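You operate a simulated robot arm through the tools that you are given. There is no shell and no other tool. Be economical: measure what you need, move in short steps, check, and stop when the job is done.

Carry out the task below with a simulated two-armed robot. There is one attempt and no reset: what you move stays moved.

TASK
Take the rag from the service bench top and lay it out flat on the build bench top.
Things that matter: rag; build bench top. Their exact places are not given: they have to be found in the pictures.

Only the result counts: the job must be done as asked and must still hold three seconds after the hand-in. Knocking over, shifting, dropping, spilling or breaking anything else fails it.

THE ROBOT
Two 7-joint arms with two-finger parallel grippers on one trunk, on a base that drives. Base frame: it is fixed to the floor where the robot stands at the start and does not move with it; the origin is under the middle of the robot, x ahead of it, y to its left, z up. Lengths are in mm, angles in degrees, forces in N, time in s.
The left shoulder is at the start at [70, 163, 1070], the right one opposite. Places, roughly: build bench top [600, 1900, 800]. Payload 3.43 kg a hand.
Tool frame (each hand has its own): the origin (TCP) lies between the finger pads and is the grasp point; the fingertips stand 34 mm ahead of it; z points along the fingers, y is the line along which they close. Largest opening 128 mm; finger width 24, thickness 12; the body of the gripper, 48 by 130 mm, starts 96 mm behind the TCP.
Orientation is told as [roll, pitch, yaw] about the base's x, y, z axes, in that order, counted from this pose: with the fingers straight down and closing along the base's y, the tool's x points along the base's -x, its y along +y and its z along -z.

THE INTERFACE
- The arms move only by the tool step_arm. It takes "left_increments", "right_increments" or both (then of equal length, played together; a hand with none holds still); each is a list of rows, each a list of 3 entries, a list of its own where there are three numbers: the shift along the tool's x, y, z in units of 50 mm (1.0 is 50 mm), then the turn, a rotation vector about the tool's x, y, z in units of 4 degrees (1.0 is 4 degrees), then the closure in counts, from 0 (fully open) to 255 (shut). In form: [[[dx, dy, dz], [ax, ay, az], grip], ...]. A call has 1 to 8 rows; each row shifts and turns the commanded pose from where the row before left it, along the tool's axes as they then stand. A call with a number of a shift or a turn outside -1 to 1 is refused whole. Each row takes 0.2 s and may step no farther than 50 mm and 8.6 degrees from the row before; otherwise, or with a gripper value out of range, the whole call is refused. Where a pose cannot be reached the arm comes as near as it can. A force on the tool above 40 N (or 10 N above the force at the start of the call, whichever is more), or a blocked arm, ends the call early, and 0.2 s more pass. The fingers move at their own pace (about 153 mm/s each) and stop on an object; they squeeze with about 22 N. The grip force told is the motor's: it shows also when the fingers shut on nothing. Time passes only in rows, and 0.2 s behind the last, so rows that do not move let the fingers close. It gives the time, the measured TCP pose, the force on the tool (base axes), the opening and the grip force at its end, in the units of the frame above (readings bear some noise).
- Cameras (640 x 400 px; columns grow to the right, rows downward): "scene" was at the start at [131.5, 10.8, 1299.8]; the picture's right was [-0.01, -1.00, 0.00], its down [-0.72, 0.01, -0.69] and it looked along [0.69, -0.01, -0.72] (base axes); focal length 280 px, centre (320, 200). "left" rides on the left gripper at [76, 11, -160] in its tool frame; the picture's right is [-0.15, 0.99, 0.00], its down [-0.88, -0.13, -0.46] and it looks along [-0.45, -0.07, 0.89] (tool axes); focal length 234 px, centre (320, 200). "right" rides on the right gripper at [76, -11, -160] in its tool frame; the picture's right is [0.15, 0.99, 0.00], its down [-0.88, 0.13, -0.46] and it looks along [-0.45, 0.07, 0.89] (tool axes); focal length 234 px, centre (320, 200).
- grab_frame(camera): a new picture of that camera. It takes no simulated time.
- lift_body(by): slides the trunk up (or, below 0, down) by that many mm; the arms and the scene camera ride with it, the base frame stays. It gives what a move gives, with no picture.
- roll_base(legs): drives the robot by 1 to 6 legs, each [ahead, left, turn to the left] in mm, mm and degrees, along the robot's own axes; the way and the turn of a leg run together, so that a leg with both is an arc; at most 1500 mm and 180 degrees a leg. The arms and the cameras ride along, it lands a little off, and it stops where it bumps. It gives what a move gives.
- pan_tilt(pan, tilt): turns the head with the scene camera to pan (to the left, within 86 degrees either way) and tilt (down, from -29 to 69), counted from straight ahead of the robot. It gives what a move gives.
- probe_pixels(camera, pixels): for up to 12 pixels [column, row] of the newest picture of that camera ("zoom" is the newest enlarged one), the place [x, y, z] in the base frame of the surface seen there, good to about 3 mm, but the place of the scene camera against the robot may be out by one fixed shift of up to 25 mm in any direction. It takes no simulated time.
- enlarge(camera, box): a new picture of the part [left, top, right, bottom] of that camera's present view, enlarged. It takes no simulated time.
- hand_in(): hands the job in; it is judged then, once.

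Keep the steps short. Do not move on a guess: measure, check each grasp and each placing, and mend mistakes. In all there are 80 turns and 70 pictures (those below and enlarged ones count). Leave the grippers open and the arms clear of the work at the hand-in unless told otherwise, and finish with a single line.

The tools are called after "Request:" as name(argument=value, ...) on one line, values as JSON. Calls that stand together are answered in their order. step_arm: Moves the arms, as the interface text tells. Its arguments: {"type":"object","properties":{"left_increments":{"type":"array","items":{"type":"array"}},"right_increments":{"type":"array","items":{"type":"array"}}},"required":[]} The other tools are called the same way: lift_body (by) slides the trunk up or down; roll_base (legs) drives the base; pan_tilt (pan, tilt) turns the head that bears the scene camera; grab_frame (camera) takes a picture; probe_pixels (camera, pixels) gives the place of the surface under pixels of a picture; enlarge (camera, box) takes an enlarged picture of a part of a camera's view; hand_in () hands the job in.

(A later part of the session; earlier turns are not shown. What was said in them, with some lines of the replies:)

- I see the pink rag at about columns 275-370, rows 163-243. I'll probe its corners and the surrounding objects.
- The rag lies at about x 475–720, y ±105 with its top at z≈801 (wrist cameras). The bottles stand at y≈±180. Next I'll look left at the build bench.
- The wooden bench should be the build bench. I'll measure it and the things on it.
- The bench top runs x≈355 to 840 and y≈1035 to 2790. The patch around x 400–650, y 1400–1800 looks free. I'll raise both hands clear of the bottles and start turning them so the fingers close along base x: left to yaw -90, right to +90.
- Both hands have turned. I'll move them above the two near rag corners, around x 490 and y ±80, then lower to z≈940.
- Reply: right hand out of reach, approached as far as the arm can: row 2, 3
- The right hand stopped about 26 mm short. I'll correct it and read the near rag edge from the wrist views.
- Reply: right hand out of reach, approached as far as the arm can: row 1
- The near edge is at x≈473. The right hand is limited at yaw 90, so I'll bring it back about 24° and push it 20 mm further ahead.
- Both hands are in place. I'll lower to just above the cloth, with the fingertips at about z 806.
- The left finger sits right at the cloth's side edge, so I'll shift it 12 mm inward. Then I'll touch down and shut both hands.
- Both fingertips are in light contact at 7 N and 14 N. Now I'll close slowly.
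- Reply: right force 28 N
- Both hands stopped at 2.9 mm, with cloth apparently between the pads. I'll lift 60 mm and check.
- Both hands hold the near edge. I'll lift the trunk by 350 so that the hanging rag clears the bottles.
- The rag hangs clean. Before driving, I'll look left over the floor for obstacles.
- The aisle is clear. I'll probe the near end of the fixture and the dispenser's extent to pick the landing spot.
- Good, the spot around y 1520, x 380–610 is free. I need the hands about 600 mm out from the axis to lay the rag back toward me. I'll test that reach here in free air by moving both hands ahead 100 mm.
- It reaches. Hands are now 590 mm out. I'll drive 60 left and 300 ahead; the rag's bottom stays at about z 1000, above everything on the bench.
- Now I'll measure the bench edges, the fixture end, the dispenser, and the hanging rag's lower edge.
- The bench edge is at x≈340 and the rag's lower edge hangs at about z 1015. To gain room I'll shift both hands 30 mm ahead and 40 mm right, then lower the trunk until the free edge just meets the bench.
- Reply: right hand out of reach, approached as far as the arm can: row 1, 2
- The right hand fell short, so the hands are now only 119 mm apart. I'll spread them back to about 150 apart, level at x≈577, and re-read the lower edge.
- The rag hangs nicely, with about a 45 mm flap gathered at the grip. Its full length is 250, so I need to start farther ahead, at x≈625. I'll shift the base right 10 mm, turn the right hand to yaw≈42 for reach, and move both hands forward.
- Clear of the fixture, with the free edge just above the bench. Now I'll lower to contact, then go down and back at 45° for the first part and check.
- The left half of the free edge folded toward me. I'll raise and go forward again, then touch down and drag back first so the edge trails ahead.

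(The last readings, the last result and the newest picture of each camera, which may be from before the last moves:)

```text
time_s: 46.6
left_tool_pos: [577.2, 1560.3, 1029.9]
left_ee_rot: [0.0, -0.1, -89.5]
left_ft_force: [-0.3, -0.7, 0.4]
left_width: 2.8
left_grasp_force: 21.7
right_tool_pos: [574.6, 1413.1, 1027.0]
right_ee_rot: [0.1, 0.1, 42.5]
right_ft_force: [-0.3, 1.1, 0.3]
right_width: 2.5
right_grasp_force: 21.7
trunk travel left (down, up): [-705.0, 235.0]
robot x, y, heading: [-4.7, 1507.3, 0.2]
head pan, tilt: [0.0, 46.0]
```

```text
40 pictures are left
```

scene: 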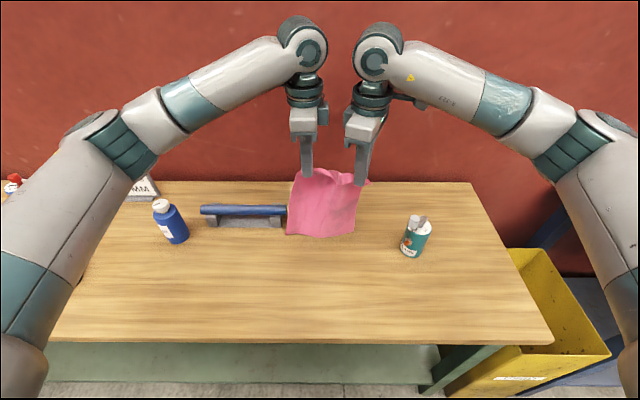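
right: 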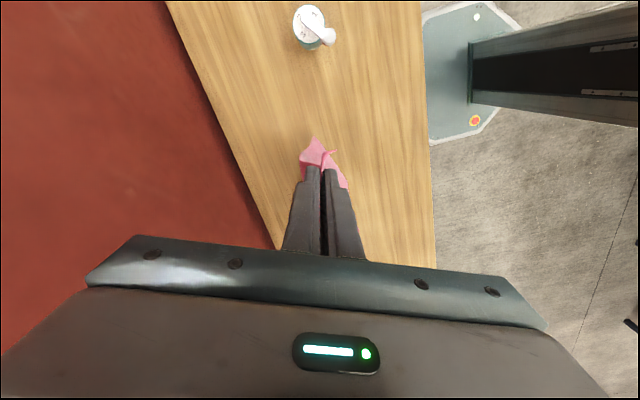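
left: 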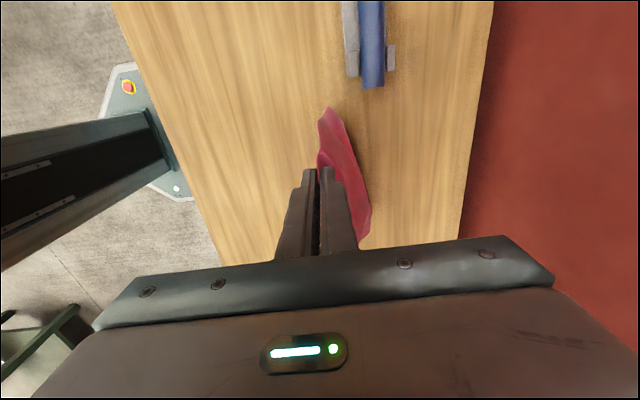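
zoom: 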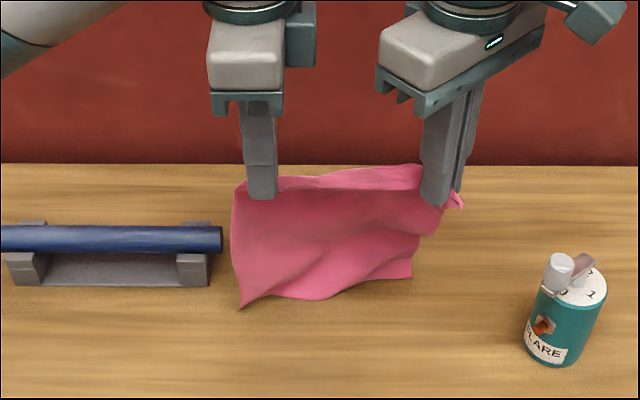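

The whole free edge now trails ahead of the hands. I'll continue back and down with more back than down.

Request:
step_arm(left_increments=[[[0, -0.5, 0.2], [0, 0, 0], 255], [[0, -0.5, 0.45], [0, 0, 0], 255], [[0, -0.5, 0.55], [0, 0, 0], 255], [[0, 0, 0.2], [0, 0, 0], 255]], right_increments=[[[0.369, 0.338, 0.2], [0, 0, 0], 255], [[0.369, 0.338, 0.45], [0, 0, 0], 255], [[0.369, 0.338, 0.55], [0, 0, 0], 255], [[0, 0, 0.2], [0, 0, 0], 255]])

Request:
enlarge(camera="scene", box=[220, 120, 420, 270])

Request:
grab_frame(camera="left")

```text
time_s: 47.6
left_tool_pos: [504.0, 1560.9, 958.2]
left_ee_rot: [0.0, 0.1, -89.5]
left_ft_force: [0.0, -0.1, 0.3]
left_width: 2.6
left_grasp_force: 22.2
right_tool_pos: [499.5, 1413.5, 956.3]
right_ee_rot: [0.1, -0.1, 42.4]
right_ft_force: [-0.1, 0.5, 0.1]
right_width: 2.7
right_grasp_force: 22.0
trunk travel left (down, up): [-705.0, 235.0]
robot x, y, heading: [-3.1, 1508.9, 0.4]
head pan, tilt: [0.0, 46.0]
```

```text
2.67 times, centred on (320, 195) of scene
```

zoom: 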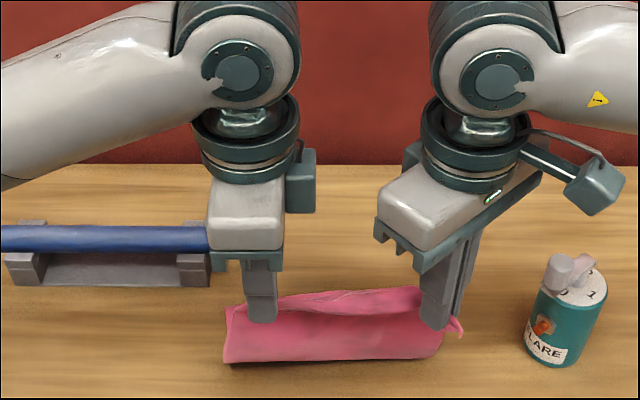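

```text
38 pictures are left
```

left: 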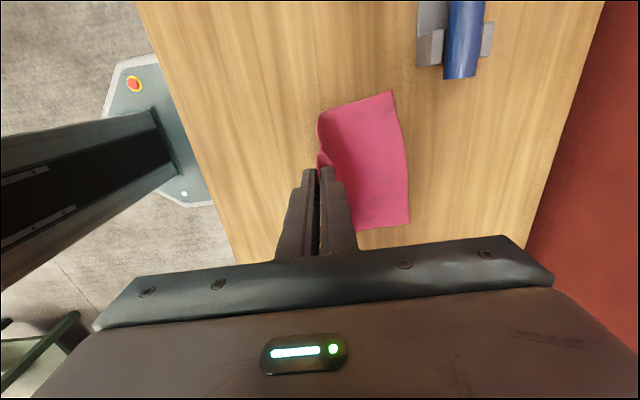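

The far part is now lying flat ahead of the hands. I'll measure the far edge.

Request:
probe_pixels(camera="left", pixels=[[390, 94], [403, 145], [407, 220], [422, 60]])

```text
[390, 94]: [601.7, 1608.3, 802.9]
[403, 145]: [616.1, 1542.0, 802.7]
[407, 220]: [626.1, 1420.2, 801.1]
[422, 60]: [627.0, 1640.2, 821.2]
```

Far edge at x≈602–626. I'll continue laying back and down.

Request:
step_arm(left_increments=[[[0, -0.45, 0.5], [0, 0, 0], 255], [[0, -0.45, 0.5], [0, 0, 0], 255], [[0, -0.45, 0.5], [0, 0, 0], 255], [[0, -0.45, 0.5], [0, 0, 0], 255], [[0, 0, 0], [0, 0, 0], 255]], right_increments=[[[0.332, 0.304, 0.5], [0, 0, 0], 255], [[0.332, 0.304, 0.5], [0, 0, 0], 255], [[0.332, 0.304, 0.5], [0, 0, 0], 255], [[0.332, 0.304, 0.5], [0, 0, 0], 255], [[0, 0, 0], [0, 0, 0], 255]])

Request:
grab_frame(camera="right")

Request:
grab_frame(camera="left")

```text
time_s: 48.8
left_tool_pos: [414.5, 1559.6, 858.2]
left_ee_rot: [0.0, 0.0, -89.6]
left_ft_force: [0.0, -0.5, -0.8]
left_width: 2.6
left_grasp_force: 21.6
right_tool_pos: [410.3, 1413.0, 857.1]
right_ee_rot: [0.2, 0.0, 42.4]
right_ft_force: [-0.1, -0.1, 0.5]
right_width: 2.5
right_grasp_force: 21.8
trunk travel left (down, up): [-705.0, 235.0]
robot x, y, heading: [-3.6, 1508.7, 0.4]
head pan, tilt: [0.0, 46.0]
```

```text
37 pictures are left
```

right: 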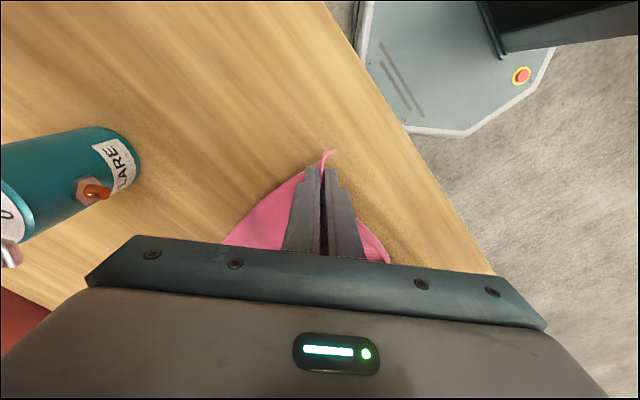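

```text
36 pictures are left
```

left: 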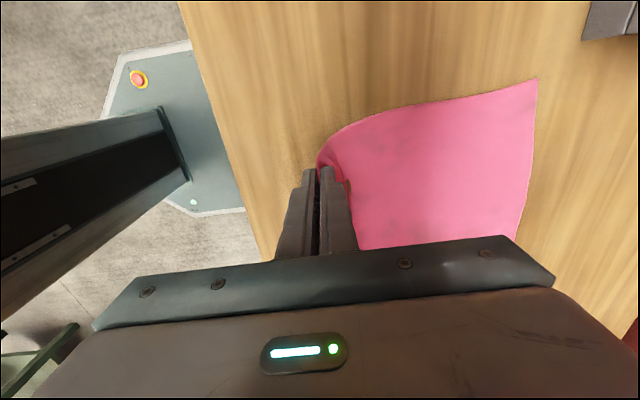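

Nearly flat. I'll lower until the tips are about 3 mm above the bench, pulling back slightly.

Request:
step_arm(left_increments=[[[0, -0.1, 0.25], [0, 0, 0], 255], [[0, -0.08, 0.15], [0, 0, 0], 255], [[0, 0, 0], [0, 0, 0], 255]], right_increments=[[[0.074, 0.068, 0.25], [0, 0, 0], 255], [[0.06, 0.054, 0.13], [0, 0, 0], 255], [[0, 0, 0], [0, 0, 0], 255]])

Request:
step_arm(left_increments=[[[0, 0, 0], [0, 0, 0], 230], [[0, 0, 0], [0, 0, 0], 200], [[0, 0, 0], [0, 0, 0], 180], [[0, 0, 0], [0, 0, 0], 160]], right_increments=[[[0, 0, 0], [0, 0, 0], 230], [[0, 0, 0], [0, 0, 0], 200], [[0, 0, 0], [0, 0, 0], 180], [[0, 0, 0], [0, 0, 0], 160]])

Request:
grab_frame(camera="right")

Request:
grab_frame(camera="left")

```text
time_s: 49.6
left_tool_pos: [405.1, 1558.6, 839.7]
left_ee_rot: [-0.1, 0.0, -89.6]
left_ft_force: [0.0, -0.4, -0.2]
left_width: 2.7
left_grasp_force: 21.7
right_tool_pos: [402.2, 1413.4, 838.8]
right_ee_rot: [0.1, 0.1, 42.4]
right_ft_force: [0.6, 0.4, 0.1]
right_width: 2.7
right_grasp_force: 22.2
trunk travel left (down, up): [-705.0, 235.0]
robot x, y, heading: [-2.7, 1511.9, 0.4]
head pan, tilt: [0.0, 46.0]
```

```text
time_s: 50.6
left_tool_pos: [405.7, 1559.9, 839.8]
left_ee_rot: [0.0, 0.0, -89.6]
left_ft_force: [0.3, -0.2, 0.3]
left_width: 47.8
left_grasp_force: 0.1
right_tool_pos: [401.2, 1412.4, 838.3]
right_ee_rot: [0.1, -0.1, 42.4]
right_ft_force: [0.0, 0.4, 0.4]
right_width: 47.6
right_grasp_force: 0.1
trunk travel left (down, up): [-705.0, 235.0]
robot x, y, heading: [-7.9, 1512.4, 0.4]
head pan, tilt: [0.0, 46.0]
```

```text
35 pictures are left
```

right: 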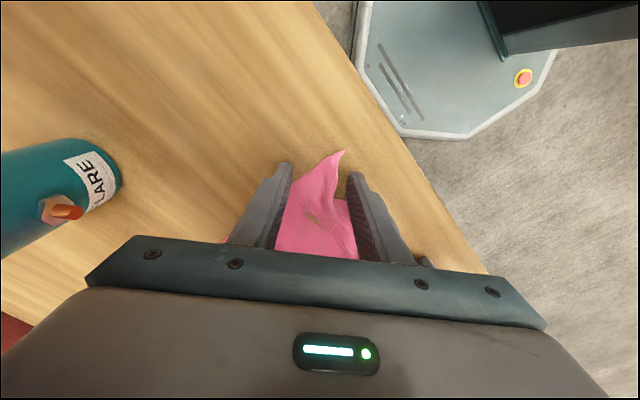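

```text
34 pictures are left
```

left: 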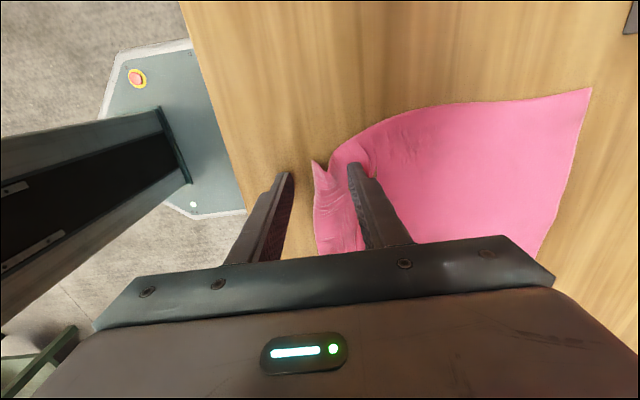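

Released. I'll lift both hands straight up and look at the rag.

Request:
step_arm(left_increments=[[[0, 0, -0.3], [0, 0, 0], 160], [[0, 0, -0.6], [0, 0, 0], 160], [[0, 0, -1], [0, 0, 0], 160], [[0, 0, -1], [0, 0, 0], 160], [[0, 0, -1], [0, 0, 0], 160], [[0, 0, 0], [0, 0, 0], 160]], right_increments=[[[0, 0, -0.3], [0, 0, 0], 160], [[0, 0, -0.6], [0, 0, 0], 160], [[0, 0, -1], [0, 0, 0], 160], [[0, 0, -1], [0, 0, 0], 160], [[0, 0, -1], [0, 0, 0], 160], [[0, 0, 0], [0, 0, 0], 160]])

Request:
enlarge(camera="scene", box=[220, 180, 420, 330])

Request:
grab_frame(camera="left")

Request:
grab_frame(camera="right")

```text
time_s: 52.0
left_tool_pos: [405.4, 1558.3, 1035.3]
left_ee_rot: [-0.2, 0.0, -89.5]
left_ft_force: [0.4, -1.0, 0.0]
left_width: 47.9
left_grasp_force: 0.0
right_tool_pos: [401.9, 1412.2, 1034.9]
right_ee_rot: [0.0, 0.0, 42.4]
right_ft_force: [-0.4, -0.5, 0.6]
right_width: 47.8
right_grasp_force: 0.0
trunk travel left (down, up): [-705.0, 235.0]
robot x, y, heading: [-6.4, 1507.0, 0.4]
head pan, tilt: [0.0, 46.0]
```

```text
2.67 times, centred on (320, 255) of scene
```

zoom: 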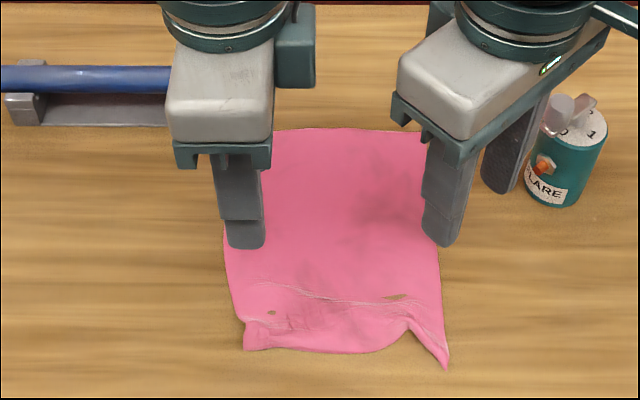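

```text
32 pictures are left
```

left: 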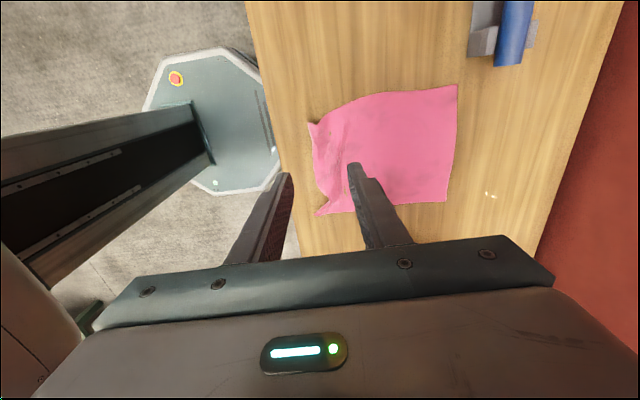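

```text
31 pictures are left
```

right: 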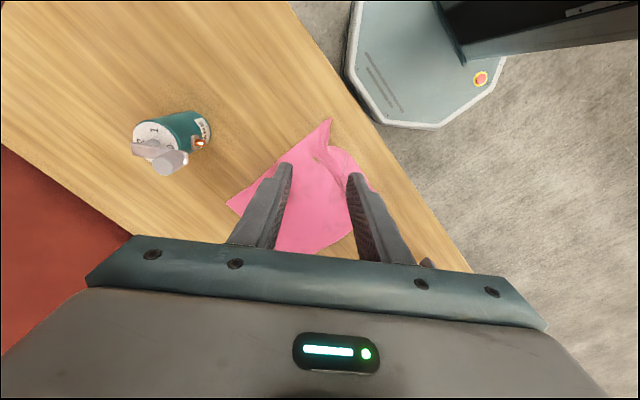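

Mostly flat, but the near strip is wrinkled at about x 390–440. I'll measure the corners and heights there.

Request:
probe_pixels(camera="zoom", pixels=[[247, 325], [248, 348], [350, 352], [410, 322], [446, 367], [330, 298], [395, 297], [270, 313], [300, 325], [350, 320], [235, 290], [438, 290]])

Request:
enlarge(camera="left", box=[280, 70, 480, 220])

Request:
probe_pixels(camera="zoom", pixels=[[95, 147], [120, 160], [130, 190], [115, 250], [110, 320], [115, 380], [145, 200], [170, 200], [160, 300], [200, 120], [475, 45], [440, 350]])

```text
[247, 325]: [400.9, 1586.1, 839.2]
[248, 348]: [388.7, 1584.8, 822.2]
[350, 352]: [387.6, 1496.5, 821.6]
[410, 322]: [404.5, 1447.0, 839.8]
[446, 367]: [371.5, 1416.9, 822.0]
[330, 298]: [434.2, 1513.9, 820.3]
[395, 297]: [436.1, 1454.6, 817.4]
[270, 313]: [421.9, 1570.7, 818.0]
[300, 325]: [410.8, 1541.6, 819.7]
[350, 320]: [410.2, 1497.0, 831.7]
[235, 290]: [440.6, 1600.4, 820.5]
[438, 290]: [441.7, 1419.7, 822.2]
```

```text
2.67 times, centred on (380, 145) of left
```

zoom: 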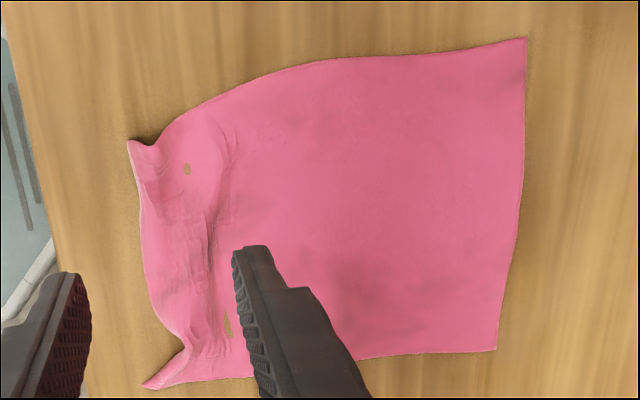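

```text
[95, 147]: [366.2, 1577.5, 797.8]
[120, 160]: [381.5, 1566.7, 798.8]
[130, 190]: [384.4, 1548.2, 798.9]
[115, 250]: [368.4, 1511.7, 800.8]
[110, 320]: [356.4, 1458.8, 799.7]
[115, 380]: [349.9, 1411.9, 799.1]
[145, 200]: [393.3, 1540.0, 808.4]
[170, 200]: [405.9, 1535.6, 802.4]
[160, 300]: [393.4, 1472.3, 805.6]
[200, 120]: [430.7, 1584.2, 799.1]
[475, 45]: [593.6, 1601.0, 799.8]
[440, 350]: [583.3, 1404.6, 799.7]
```

The near strip has ridges up to about 20 mm high around x 400, and about 25 mm of length is still bunched. I'll smooth it by pressing lightly with nearly shut fingers on the ridge, then opening them so they spread the cloth along x. First I'll turn the right hand back to yaw 90.

Request:
step_arm(right_increments=[[[0, 0, 0], [0, 0, -1], 200], [[0, 0, 0], [0, 0, -1], 235], [[0, 0, 0], [0, 0, -1], 235], [[0, 0, 0], [0, 0, -1], 235], [[0, 0, 0], [0, 0, -1], 235], [[0, 0, 0], [0, 0, -1], 235], [[0, 0, 0], [0, 0, -1], 235], [[0, 0, 0], [0, 0, -1], 235]], left_increments=[[[0.2, 0.14, 0], [0, 0, 0], 200], [[0, 0, 0], [0, 0, 0], 235], [[0, 0, 0], [0, 0, 0], 235], [[0, 0, 0], [0, 0, 0], 235], [[0, 0, 0], [0, 0, 0], 235], [[0, 0, 0], [0, 0, 0], 235], [[0, 0, 0], [0, 0, 0], 235], [[0, 0, 0], [0, 0, 0], 235]])

Request:
step_arm(right_increments=[[[0, 0, 0], [0, 0, -1], 235], [[0, 0, 0], [0, 0, -1], 235], [[0, 0, 0], [0, 0, -1], 235], [[0, 0, 0], [0, 0, -1], 235], [[-0.4, -0.2, 0], [0, 0, 0], 235], [[0, 0, 0], [0, 0, 0], 235]])

Request:
enlarge(camera="right", box=[220, 70, 420, 220])

Request:
enlarge(camera="left", box=[280, 70, 480, 220])

```text
time_s: 53.8
left_tool_pos: [412.2, 1569.5, 1034.9]
left_ee_rot: [0.0, 0.0, -89.6]
left_ft_force: [0.4, -0.1, -0.3]
left_width: 10.0
left_grasp_force: 0.1
right_tool_pos: [401.9, 1412.5, 1032.6]
right_ee_rot: [0.1, 0.0, 74.6]
right_ft_force: [-0.3, 0.3, -0.8]
right_width: 9.9
right_grasp_force: 0.1
trunk travel left (down, up): [-705.0, 235.0]
robot x, y, heading: [-4.4, 1508.8, 0.6]
head pan, tilt: [0.0, 46.0]
```

```text
time_s: 55.2
left_tool_pos: [411.9, 1569.8, 1036.0]
left_ee_rot: [0.0, 0.0, -89.6]
left_ft_force: [-0.2, 0.0, 0.1]
left_width: 9.8
left_grasp_force: 0.1
right_tool_pos: [411.1, 1432.1, 1034.5]
right_ee_rot: [0.0, -0.1, 90.4]
right_ft_force: [0.2, -0.3, 1.5]
right_width: 9.7
right_grasp_force: 0.0
trunk travel left (down, up): [-705.0, 235.0]
robot x, y, heading: [-4.0, 1512.6, 0.4]
head pan, tilt: [0.0, 46.0]
```

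```text
2.67 times, centred on (320, 145) of right
```

zoom: 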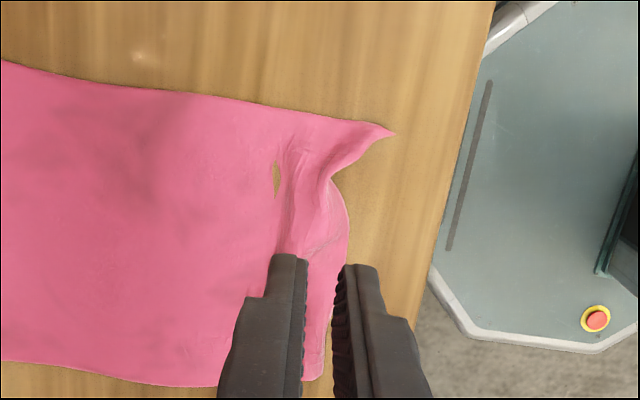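

```text
2.67 times, centred on (380, 145) of left
```

zoom: 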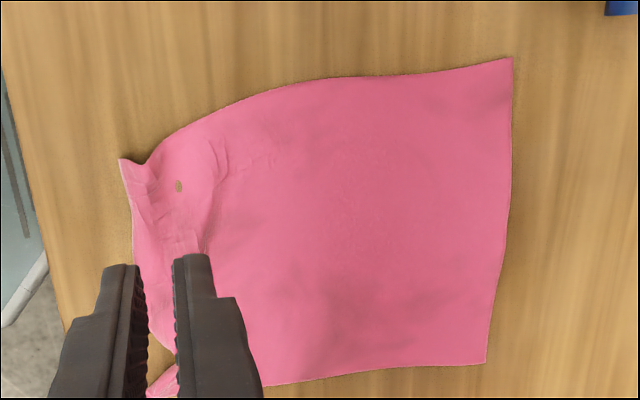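

Request:
probe_pixels(camera="zoom", pixels=[[122, 163], [146, 163], [140, 200], [140, 260], [179, 186], [210, 200], [190, 160], [160, 180], [205, 240], [220, 150]])

Request:
enlarge(camera="right", box=[220, 70, 420, 220])

Request:
probe_pixels(camera="zoom", pixels=[[388, 133], [330, 180], [345, 215], [275, 180], [295, 160], [310, 200], [290, 230], [318, 375], [320, 150], [250, 180], [340, 240]])

```text
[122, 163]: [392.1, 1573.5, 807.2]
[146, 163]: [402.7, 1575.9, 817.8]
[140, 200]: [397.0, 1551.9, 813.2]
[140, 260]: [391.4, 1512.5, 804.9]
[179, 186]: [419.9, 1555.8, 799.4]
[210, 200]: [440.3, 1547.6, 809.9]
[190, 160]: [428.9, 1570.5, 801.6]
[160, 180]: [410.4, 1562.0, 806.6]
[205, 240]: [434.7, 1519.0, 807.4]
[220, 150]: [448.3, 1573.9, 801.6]
```

```text
2.67 times, centred on (320, 145) of right
```

zoom: 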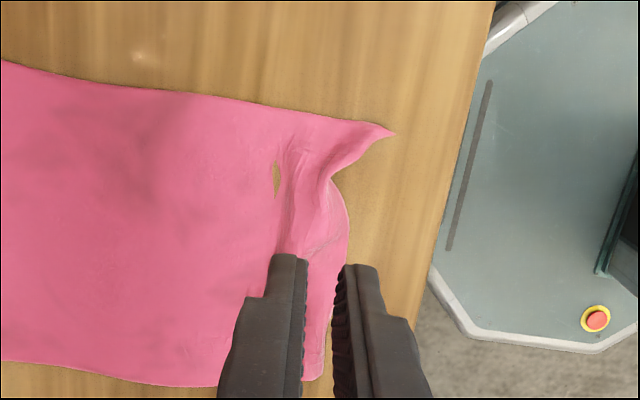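

```text
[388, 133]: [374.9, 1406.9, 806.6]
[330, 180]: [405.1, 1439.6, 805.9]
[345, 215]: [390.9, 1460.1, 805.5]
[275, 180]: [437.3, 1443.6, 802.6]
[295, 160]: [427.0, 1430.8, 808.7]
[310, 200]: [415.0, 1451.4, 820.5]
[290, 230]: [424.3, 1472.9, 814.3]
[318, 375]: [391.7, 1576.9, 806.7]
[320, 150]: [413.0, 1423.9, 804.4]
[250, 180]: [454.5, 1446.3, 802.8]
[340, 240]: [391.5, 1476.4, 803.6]
```

There are ridges at x≈400–440 on both sides, and the flat cloth starts at x≈455. I'll put the nearly closed fingers at x≈445 and touch down. Then I'll open while moving back, so the far finger anchors and the near finger irons the cloth toward me.

Request:
step_arm(left_increments=[[[-0.16, 0.66, 0], [0, 0, 0], 235], [[0, 0, 0.9], [0, 0, 0], 235], [[0, 0, 0.9], [0, 0, 0], 235], [[0, 0, 0.9], [0, 0, 0], 235], [[0, 0, 0.9], [0, 0, 0], 235], [[0, 0, 0.3], [0, 0, 0], 235], [[0, 0, 0], [0, 0, 0], 235]], right_increments=[[[-0.32, -0.68, 0], [0, 0, 0], 235], [[0, 0, 0.9], [0, 0, 0], 235], [[0, 0, 0.9], [0, 0, 0], 235], [[0, 0, 0.9], [0, 0, 0], 235], [[0, 0, 0.9], [0, 0, 0], 235], [[0, 0, 0.28], [0, 0, 0], 235], [[0, 0, 0], [0, 0, 0], 235]])

```text
time_s: 56.8
left_tool_pos: [444.2, 1561.4, 839.7]
left_ee_rot: [0.1, 0.0, -89.6]
left_ft_force: [-0.5, 0.4, -0.4]
left_width: 9.9
left_grasp_force: 0.1
right_tool_pos: [444.8, 1449.2, 839.0]
right_ee_rot: [0.2, -0.2, 90.3]
right_ft_force: [-0.5, 0.0, -0.3]
right_width: 10.0
right_grasp_force: 0.0
trunk travel left (down, up): [-705.0, 235.0]
robot x, y, heading: [-1.9, 1506.8, 0.3]
head pan, tilt: [0.0, 46.0]
```

Request:
step_arm(left_increments=[[[0, 0, 0.12], [0, 0, 0], 235], [[0, -0.1, 0], [0, 0, 0], 215], [[0, -0.1, 0], [0, 0, 0], 195], [[0, -0.1, 0], [0, 0, 0], 175], [[0, -0.1, 0], [0, 0, 0], 155], [[0, -0.1, 0], [0, 0, 0], 135], [[0, -0.1, 0], [0, 0, 0], 115], [[0, -0.1, 0], [0, 0, 0], 95]], right_increments=[[[0, 0, 0.1], [0, 0, 0], 235], [[0, 0.1, 0], [0, 0, 0], 215], [[0, 0.1, 0], [0, 0, 0], 195], [[0, 0.1, 0], [0, 0, 0], 175], [[0, 0.1, 0], [0, 0, 0], 155], [[0, 0.1, 0], [0, 0, 0], 135], [[0, 0.1, 0], [0, 0, 0], 115], [[0, 0.1, 0], [0, 0, 0], 95]])

Request:
grab_frame(camera="left")

Request:
grab_frame(camera="right")

```text
time_s: 58.6
left_tool_pos: [408.9, 1561.3, 835.6]
left_ee_rot: [0.3, -0.1, -89.5]
left_ft_force: [10.2, -0.8, 38.5]
left_width: 73.9
left_grasp_force: 0.0
right_tool_pos: [408.1, 1448.5, 835.0]
right_ee_rot: [0.0, -0.1, 90.4]
right_ft_force: [0.6, 1.7, 4.4]
right_width: 78.6
right_grasp_force: 0.1
trunk travel left (down, up): [-705.0, 235.0]
robot x, y, heading: [-2.3, 1512.6, 0.3]
head pan, tilt: [0.0, 46.0]
```

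```text
26 pictures are left
```

left: 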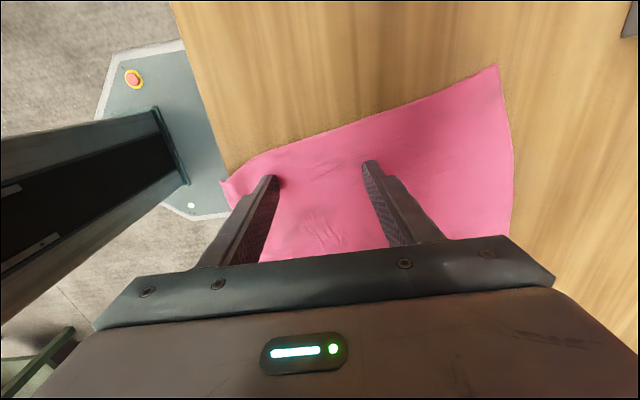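

```text
25 pictures are left
```

right: 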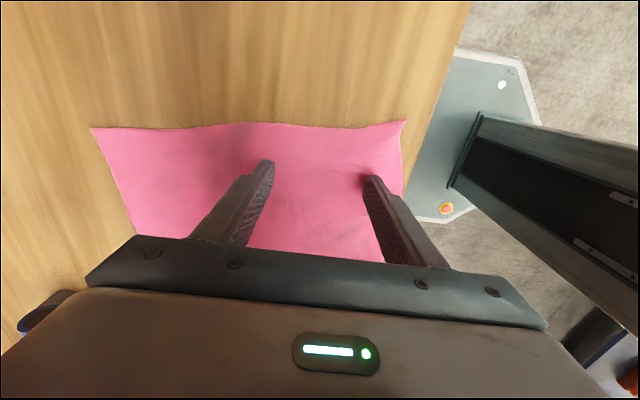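

It spread very well. The near edge is now close to the bench edge. I'll lift straight up and look.

Request:
step_arm(left_increments=[[[0, 0, -0.2], [0, 0, 0], 95], [[0, 0, -0.6], [0, 0, 0], 95], [[0, 0, -1], [0, 0, 0], 95], [[0, 0, -1], [0, 0, 0], 95], [[0, 0, -1], [0, 0, 0], 95], [[0, 0, 0], [0, 0, 0], 95]], right_increments=[[[0, 0, -0.2], [0, 0, 0], 95], [[0, 0, -0.6], [0, 0, 0], 95], [[0, 0, -1], [0, 0, 0], 95], [[0, 0, -1], [0, 0, 0], 95], [[0, 0, -1], [0, 0, 0], 95], [[0, 0, 0], [0, 0, 0], 95]])

Request:
enlarge(camera="scene", box=[220, 180, 420, 330])

Request:
probe_pixels(camera="zoom", pixels=[[235, 375], [330, 360], [440, 370], [300, 300], [350, 330], [400, 300]])

Request:
grab_frame(camera="left")

Request:
grab_frame(camera="right")

```text
time_s: 60.0
left_tool_pos: [411.3, 1561.4, 1024.5]
left_ee_rot: [-0.1, 0.0, -89.6]
left_ft_force: [0.0, 0.4, 0.8]
left_width: 80.3
left_grasp_force: 0.2
right_tool_pos: [410.5, 1448.0, 1023.9]
right_ee_rot: [0.1, 0.1, 90.4]
right_ft_force: [0.7, -0.1, -0.4]
right_width: 79.9
right_grasp_force: 0.1
trunk travel left (down, up): [-705.0, 235.0]
robot x, y, heading: [-3.4, 1507.2, 0.5]
head pan, tilt: [0.0, 46.0]
```

```text
2.67 times, centred on (320, 255) of scene
```

zoom: 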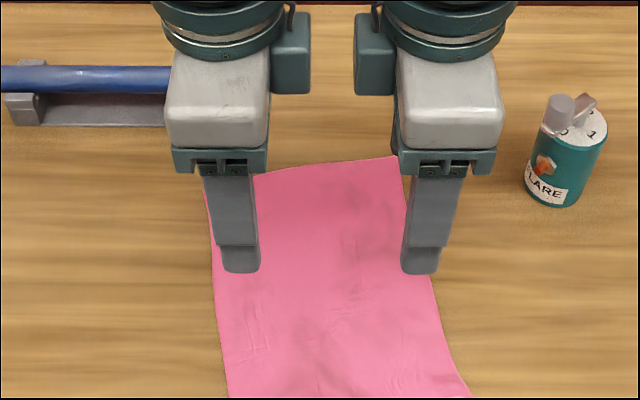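

```text
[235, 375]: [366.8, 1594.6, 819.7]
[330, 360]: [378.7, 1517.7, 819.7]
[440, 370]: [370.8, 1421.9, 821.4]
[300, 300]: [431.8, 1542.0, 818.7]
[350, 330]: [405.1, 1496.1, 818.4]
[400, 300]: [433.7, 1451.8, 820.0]
```

```text
23 pictures are left
```

left: 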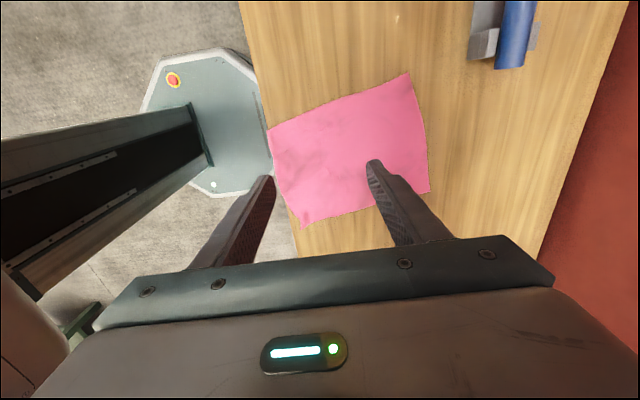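

```text
22 pictures are left
```

right: 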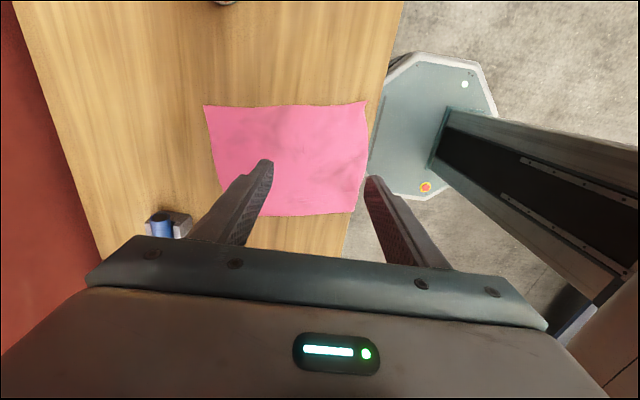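

Flat now. I'll check the near edge against the bench edge with closer views.

Request:
enlarge(camera="left", box=[240, 100, 360, 240])

Request:
enlarge(camera="scene", box=[270, 270, 430, 390])

Request:
probe_pixels(camera="right", pixels=[[364, 104], [369, 104], [375, 104], [362, 160], [366, 150], [352, 211], [350, 218], [206, 106], [227, 210], [300, 150], [388, 60]])

Request:
probe_pixels(camera="left", pixels=[[270, 132], [265, 128], [268, 140], [286, 190], [302, 224], [408, 75], [427, 185], [285, 160], [290, 215], [255, 80]])

```text
2.86 times, centred on (300, 170) of left
```

zoom: 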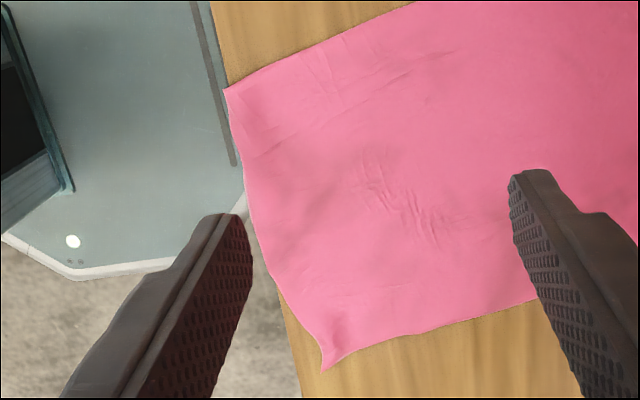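

```text
3.33 times, centred on (350, 330) of scene
```

zoom: 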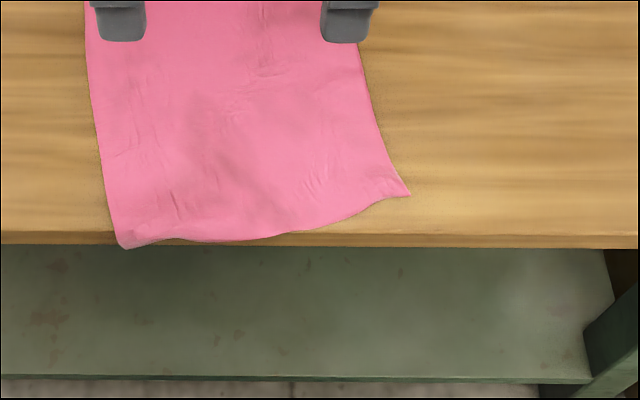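

```text
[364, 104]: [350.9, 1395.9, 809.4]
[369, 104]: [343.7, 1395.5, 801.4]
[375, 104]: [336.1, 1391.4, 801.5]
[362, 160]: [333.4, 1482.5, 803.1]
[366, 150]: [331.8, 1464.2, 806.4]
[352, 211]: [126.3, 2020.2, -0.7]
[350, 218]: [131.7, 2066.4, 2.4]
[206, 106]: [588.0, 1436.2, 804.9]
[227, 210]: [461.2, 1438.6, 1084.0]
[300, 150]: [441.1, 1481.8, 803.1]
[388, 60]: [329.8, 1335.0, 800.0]
```

```text
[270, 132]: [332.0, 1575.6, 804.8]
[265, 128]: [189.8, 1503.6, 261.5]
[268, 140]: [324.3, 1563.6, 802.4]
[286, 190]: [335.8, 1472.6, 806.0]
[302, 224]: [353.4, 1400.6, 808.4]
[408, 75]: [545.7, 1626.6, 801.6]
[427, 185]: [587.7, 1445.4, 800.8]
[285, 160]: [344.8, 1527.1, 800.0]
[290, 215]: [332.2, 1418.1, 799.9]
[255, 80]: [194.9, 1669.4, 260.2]
```

The near-left corner slightly overhangs the bench edge at x≈330, so I'll slide the rag about 50 mm away from me. I'll press with shut fingers near the far edge and drag forward. First I'll turn the right hand to yaw 42 and move both over the far part.

Request:
step_arm(right_increments=[[[0, 0, 0], [0, 0, 1], 200], [[0, 0, 0], [0, 0, 1], 255], [[0, 0, 0], [0, 0, 1], 255], [[0, 0, 0], [0, 0, 1], 255], [[0, 0, 0], [0, 0, 1], 255], [[0, 0, 0], [0, 0, 1], 255], [[0, 0, 0], [0, 0, 1], 255], [[0, 0, 0], [0, 0, 1], 255]], left_increments=[[[0.16, 0.79, 0], [0, 0, 0], 200], [[0.16, 0.79, 0], [0, 0, 0], 255], [[0.16, 0.79, 0], [0, 0, 0], 255], [[0, 0, 0], [0, 0, 0], 255], [[0, 0, 0], [0, 0, 0], 255], [[0, 0, 0], [0, 0, 0], 255], [[0, 0, 0], [0, 0, 0], 255], [[0, 0, 0], [0, 0, 0], 255]])

Request:
step_arm(right_increments=[[[0, 0, 0], [0, 0, 1], 255], [[0, 0, 0], [0, 0, 1], 255], [[0, 0, 0], [0, 0, 1], 255], [[0, 0, 0], [0, 0, 1], 255], [[-0.767, -0.593, 0], [0, 0, 0], 255], [[-0.767, -0.593, 0], [0, 0, 0], 255], [[-0.767, -0.593, 0], [0, 0, 0], 255], [[0, 0, 0], [0, 0, 0], 255]])

Request:
grab_frame(camera="left")

Request:
grab_frame(camera="right")

```text
time_s: 61.8
left_tool_pos: [528.2, 1586.6, 1023.0]
left_ee_rot: [0.0, 0.0, -89.6]
left_ft_force: [-0.1, -0.2, 0.1]
left_width: 0.0
left_grasp_force: 21.9
right_tool_pos: [409.3, 1449.8, 1024.5]
right_ee_rot: [0.1, -0.1, 58.4]
right_ft_force: [-0.1, 0.5, -0.4]
right_width: 0.0
right_grasp_force: 22.1
trunk travel left (down, up): [-705.0, 235.0]
robot x, y, heading: [-7.8, 1509.8, 0.2]
head pan, tilt: [0.0, 46.0]
```

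```text
time_s: 63.6
left_tool_pos: [526.3, 1586.5, 1024.3]
left_ee_rot: [0.0, -0.1, -89.6]
left_ft_force: [-0.3, 0.4, 0.3]
left_width: 0.1
left_grasp_force: 22.0
right_tool_pos: [554.2, 1461.2, 1025.4]
right_ee_rot: [0.1, 0.0, 42.4]
right_ft_force: [0.0, 0.0, -0.3]
right_width: 0.1
right_grasp_force: 21.9
trunk travel left (down, up): [-705.0, 235.0]
robot x, y, heading: [-3.2, 1507.2, 0.4]
head pan, tilt: [0.0, 46.0]
```

```text
19 pictures are left
```

left: 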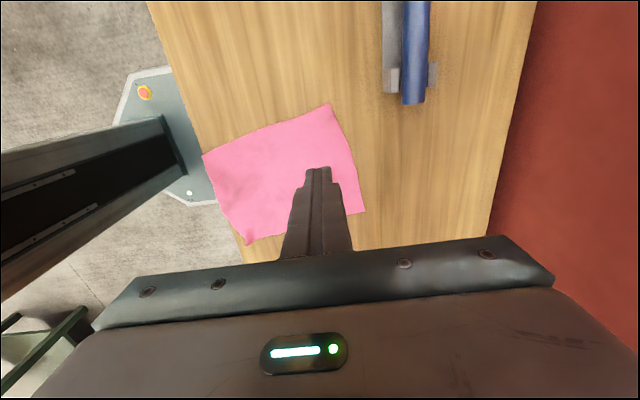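

```text
18 pictures are left
```

right: 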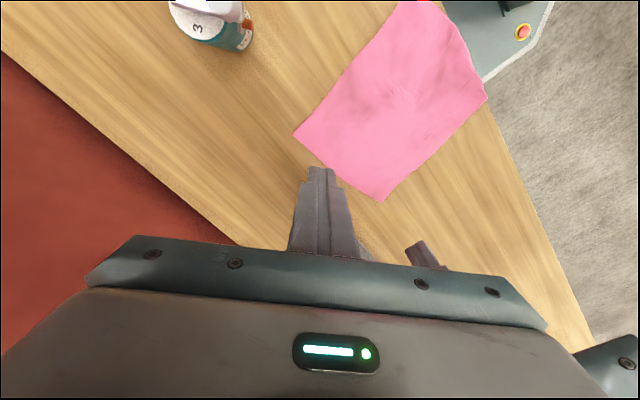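

Request:
probe_pixels(camera="left", pixels=[[330, 105], [340, 130], [350, 160], [362, 208], [205, 157], [247, 242]])

Request:
probe_pixels(camera="right", pixels=[[296, 134], [340, 165], [381, 198], [484, 97], [404, 5], [375, 120]])

```text
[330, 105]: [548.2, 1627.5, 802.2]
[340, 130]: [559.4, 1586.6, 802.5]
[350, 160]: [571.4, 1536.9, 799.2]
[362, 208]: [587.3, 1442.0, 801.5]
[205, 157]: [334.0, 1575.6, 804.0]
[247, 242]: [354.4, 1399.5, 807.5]
```

```text
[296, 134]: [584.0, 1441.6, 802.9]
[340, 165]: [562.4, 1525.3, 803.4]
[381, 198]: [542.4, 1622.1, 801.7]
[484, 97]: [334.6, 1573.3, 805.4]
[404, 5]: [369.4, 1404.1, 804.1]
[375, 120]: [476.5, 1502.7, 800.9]
```

Good positions, about 30 mm inside the far edge. I'll lower to contact.

Request:
step_arm(left_increments=[[[0, 0, 0.9], [0, 0, 0], 255], [[0, 0, 0.9], [0, 0, 0], 255], [[0, 0, 0.9], [0, 0, 0], 255], [[0, 0, 0.9], [0, 0, 0], 255], [[0, 0, 0.12], [0, 0, 0], 255], [[0, 0, 0.1], [0, 0, 0], 255], [[0, 0, 0], [0, 0, 0], 255]], right_increments=[[[0, 0, 0.9], [0, 0, 0], 255], [[0, 0, 0.9], [0, 0, 0], 255], [[0, 0, 0.9], [0, 0, 0], 255], [[0, 0, 0.9], [0, 0, 0], 255], [[0, 0, 0.12], [0, 0, 0], 255], [[0, 0, 0.1], [0, 0, 0], 255], [[0, 0, 0], [0, 0, 0], 255]])

```text
time_s: 65.2
left_tool_pos: [527.9, 1586.6, 836.1]
left_ee_rot: [0.2, 0.0, -89.5]
left_ft_force: [1.3, 2.5, 18.7]
left_width: 0.0
left_grasp_force: 22.1
right_tool_pos: [553.8, 1461.1, 835.1]
right_ee_rot: [0.0, -0.1, 42.3]
right_ft_force: [1.4, -1.6, 8.1]
right_width: 0.0
right_grasp_force: 22.3
trunk travel left (down, up): [-705.0, 235.0]
robot x, y, heading: [-3.8, 1509.0, 0.4]
head pan, tilt: [0.0, 46.0]
```

Contact is 19 N left and 8 N right. I'll drag forward 50 mm and 20 mm to the right, slowly.

Request:
step_arm(left_increments=[[[0, 0, 0], [0, 0, 0], 255], [[-0.08, 0.2, 0], [0, 0, 0], 255], [[-0.08, 0.2, 0], [0, 0, 0], 255], [[-0.08, 0.2, 0], [0, 0, 0], 255], [[-0.08, 0.2, 0], [0, 0, 0], 255], [[-0.08, 0.2, 0], [0, 0, 0], 255], [[0, 0, 0], [0, 0, 0], 255]], right_increments=[[[0, 0, 0.03], [0, 0, 0], 255], [[-0.094, -0.194, 0], [0, 0, 0], 255], [[-0.094, -0.194, 0], [0, 0, 0], 255], [[-0.094, -0.194, 0], [0, 0, 0], 255], [[-0.094, -0.194, 0], [0, 0, 0], 255], [[-0.094, -0.194, 0], [0, 0, 0], 255], [[0, 0, 0], [0, 0, 0], 255]])

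Request:
grab_frame(camera="left")

Request:
grab_frame(camera="scene")

```text
time_s: 66.8
left_tool_pos: [576.4, 1568.0, 836.5]
left_ee_rot: [0.3, -0.1, -89.7]
left_ft_force: [-3.8, 0.8, 14.7]
left_width: 0.0
left_grasp_force: 21.9
right_tool_pos: [601.3, 1442.0, 835.1]
right_ee_rot: [0.0, -0.1, 42.3]
right_ft_force: [-6.7, 2.6, 25.6]
right_width: 0.2
right_grasp_force: 21.9
trunk travel left (down, up): [-705.0, 235.0]
robot x, y, heading: [-4.4, 1508.7, 0.3]
head pan, tilt: [0.0, 46.0]
```

```text
17 pictures are left
```

left: 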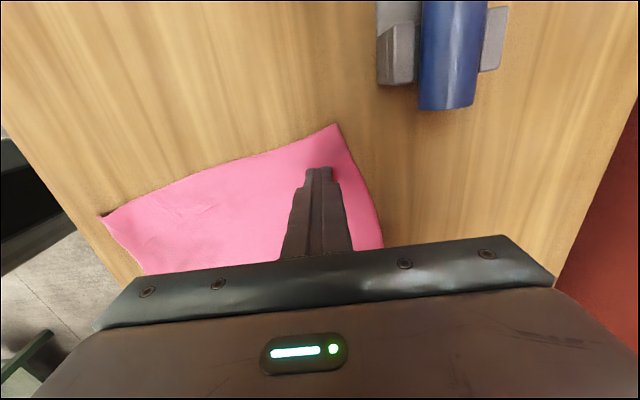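

```text
16 pictures are left
```

scene: 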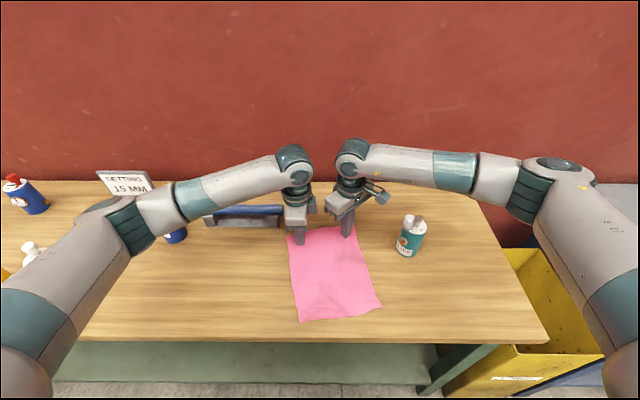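

The rag moved with the fingers and now lies wholly on the bench. I'll lift both hands straight up and open them.

Request:
step_arm(left_increments=[[[0, 0, -0.2], [0, 0, 0], 255], [[0, 0, -0.7], [0, 0, 0], 255], [[0, 0, -1], [0, 0, 0], 255], [[0, 0, -1], [0, 0, 0], 200], [[0, 0, -1], [0, 0, 0], 100], [[0, 0, 0], [0, 0, 0], 0], [[0, 0, 0], [0, 0, 0], 0]], right_increments=[[[0, 0, -0.2], [0, 0, 0], 255], [[0, 0, -0.7], [0, 0, 0], 255], [[0, 0, -1], [0, 0, 0], 255], [[0, 0, -1], [0, 0, 0], 200], [[0, 0, -1], [0, 0, 0], 100], [[0, 0, 0], [0, 0, 0], 0], [[0, 0, 0], [0, 0, 0], 0]])

Request:
lift_body(by=150)

Request:
roll_base(legs=[[-350, 0, 0]])

Request:
grab_frame(camera="scene")

```text
time_s: 68.4
left_tool_pos: [578.8, 1568.0, 1027.5]
left_ee_rot: [0.0, 0.0, -89.5]
left_ft_force: [-0.5, 0.2, -0.5]
left_width: 128.1
left_grasp_force: 0.0
right_tool_pos: [605.4, 1442.3, 1026.6]
right_ee_rot: [0.2, 0.0, 42.4]
right_ft_force: [0.4, 0.1, 0.5]
right_width: 127.8
right_grasp_force: 0.1
trunk travel left (down, up): [-705.0, 235.0]
robot x, y, heading: [-6.4, 1509.6, 0.5]
head pan, tilt: [0.0, 46.0]
```

```text
time_s: 70.2
left_tool_pos: [578.4, 1567.3, 1176.7]
left_ee_rot: [0.0, 0.1, -89.7]
left_ft_force: [-0.3, -0.2, -0.2]
left_width: 127.9
left_grasp_force: 0.2
right_tool_pos: [605.4, 1442.0, 1176.4]
right_ee_rot: [0.1, 0.1, 42.4]
right_ft_force: [0.9, 0.8, -0.5]
right_width: 128.0
right_grasp_force: 0.0
trunk travel left (down, up): [-855.0, 85.0]
robot x, y, heading: [-3.2, 1508.8, 0.1]
head pan, tilt: [0.0, 46.0]
```

```text
time_s: 72.5
left_tool_pos: [227.0, 1563.8, 1175.0]
left_ee_rot: [-0.1, 0.0, -89.8]
left_ft_force: [0.9, -0.4, -0.7]
left_width: 128.0
left_grasp_force: 0.1
right_tool_pos: [252.2, 1437.2, 1175.8]
right_ee_rot: [0.1, 0.1, 42.2]
right_ft_force: [0.6, -0.3, -0.5]
right_width: 128.0
right_grasp_force: 0.1
trunk travel left (down, up): [-855.0, 85.0]
robot x, y, heading: [-358.3, 1505.1, 0.1]
head pan, tilt: [0.0, 46.0]
```

```text
15 pictures are left
```

scene: 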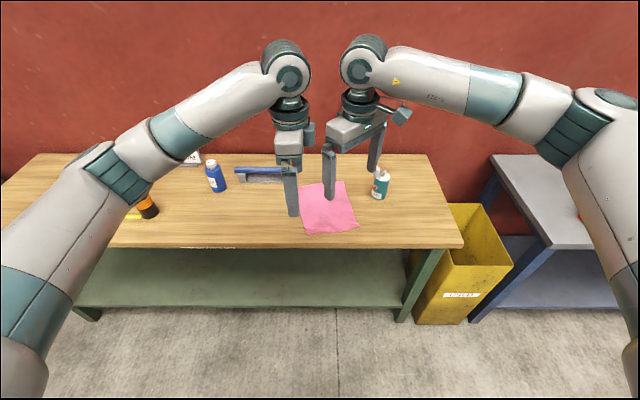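

I'll zoom in for a final check of the rag's corners and heights.

Request:
enlarge(camera="scene", box=[270, 165, 390, 255])

Request:
probe_pixels(camera="zoom", pixels=[[160, 310], [245, 305], [445, 270], [380, 95], [300, 200], [250, 250], [380, 270], [300, 290], [360, 150], [180, 300], [420, 255]])

```text
4.44 times, centred on (330, 210) of scene
```

zoom: 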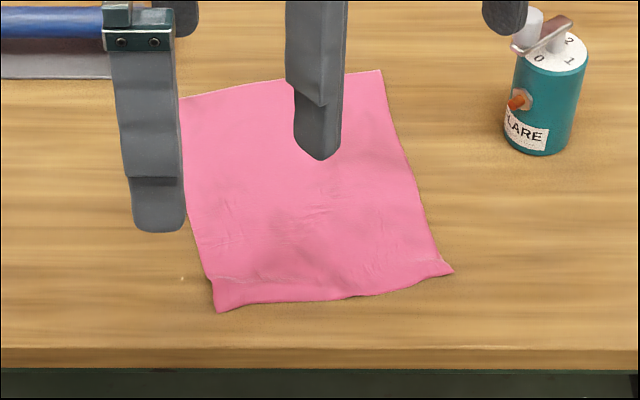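

```text
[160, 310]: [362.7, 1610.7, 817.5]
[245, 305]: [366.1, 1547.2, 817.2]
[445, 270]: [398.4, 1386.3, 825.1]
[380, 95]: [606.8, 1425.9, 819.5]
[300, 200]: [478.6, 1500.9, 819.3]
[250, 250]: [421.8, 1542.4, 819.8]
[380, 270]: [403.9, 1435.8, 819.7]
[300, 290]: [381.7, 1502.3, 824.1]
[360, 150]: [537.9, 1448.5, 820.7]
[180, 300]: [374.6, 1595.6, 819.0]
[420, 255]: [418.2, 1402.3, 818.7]
```

The rag lies flat, within a few mm, and wholly on the build bench. Nothing else has moved, the grippers are open and the arms are clear. Handing in.

Request:
hand_in()

```text
The job is handed in.
```

The rag lies flat (small ripples of about 6 mm along its near edge) and wholly on the build bench top; nothing else was seen to move, and the job is handed in.
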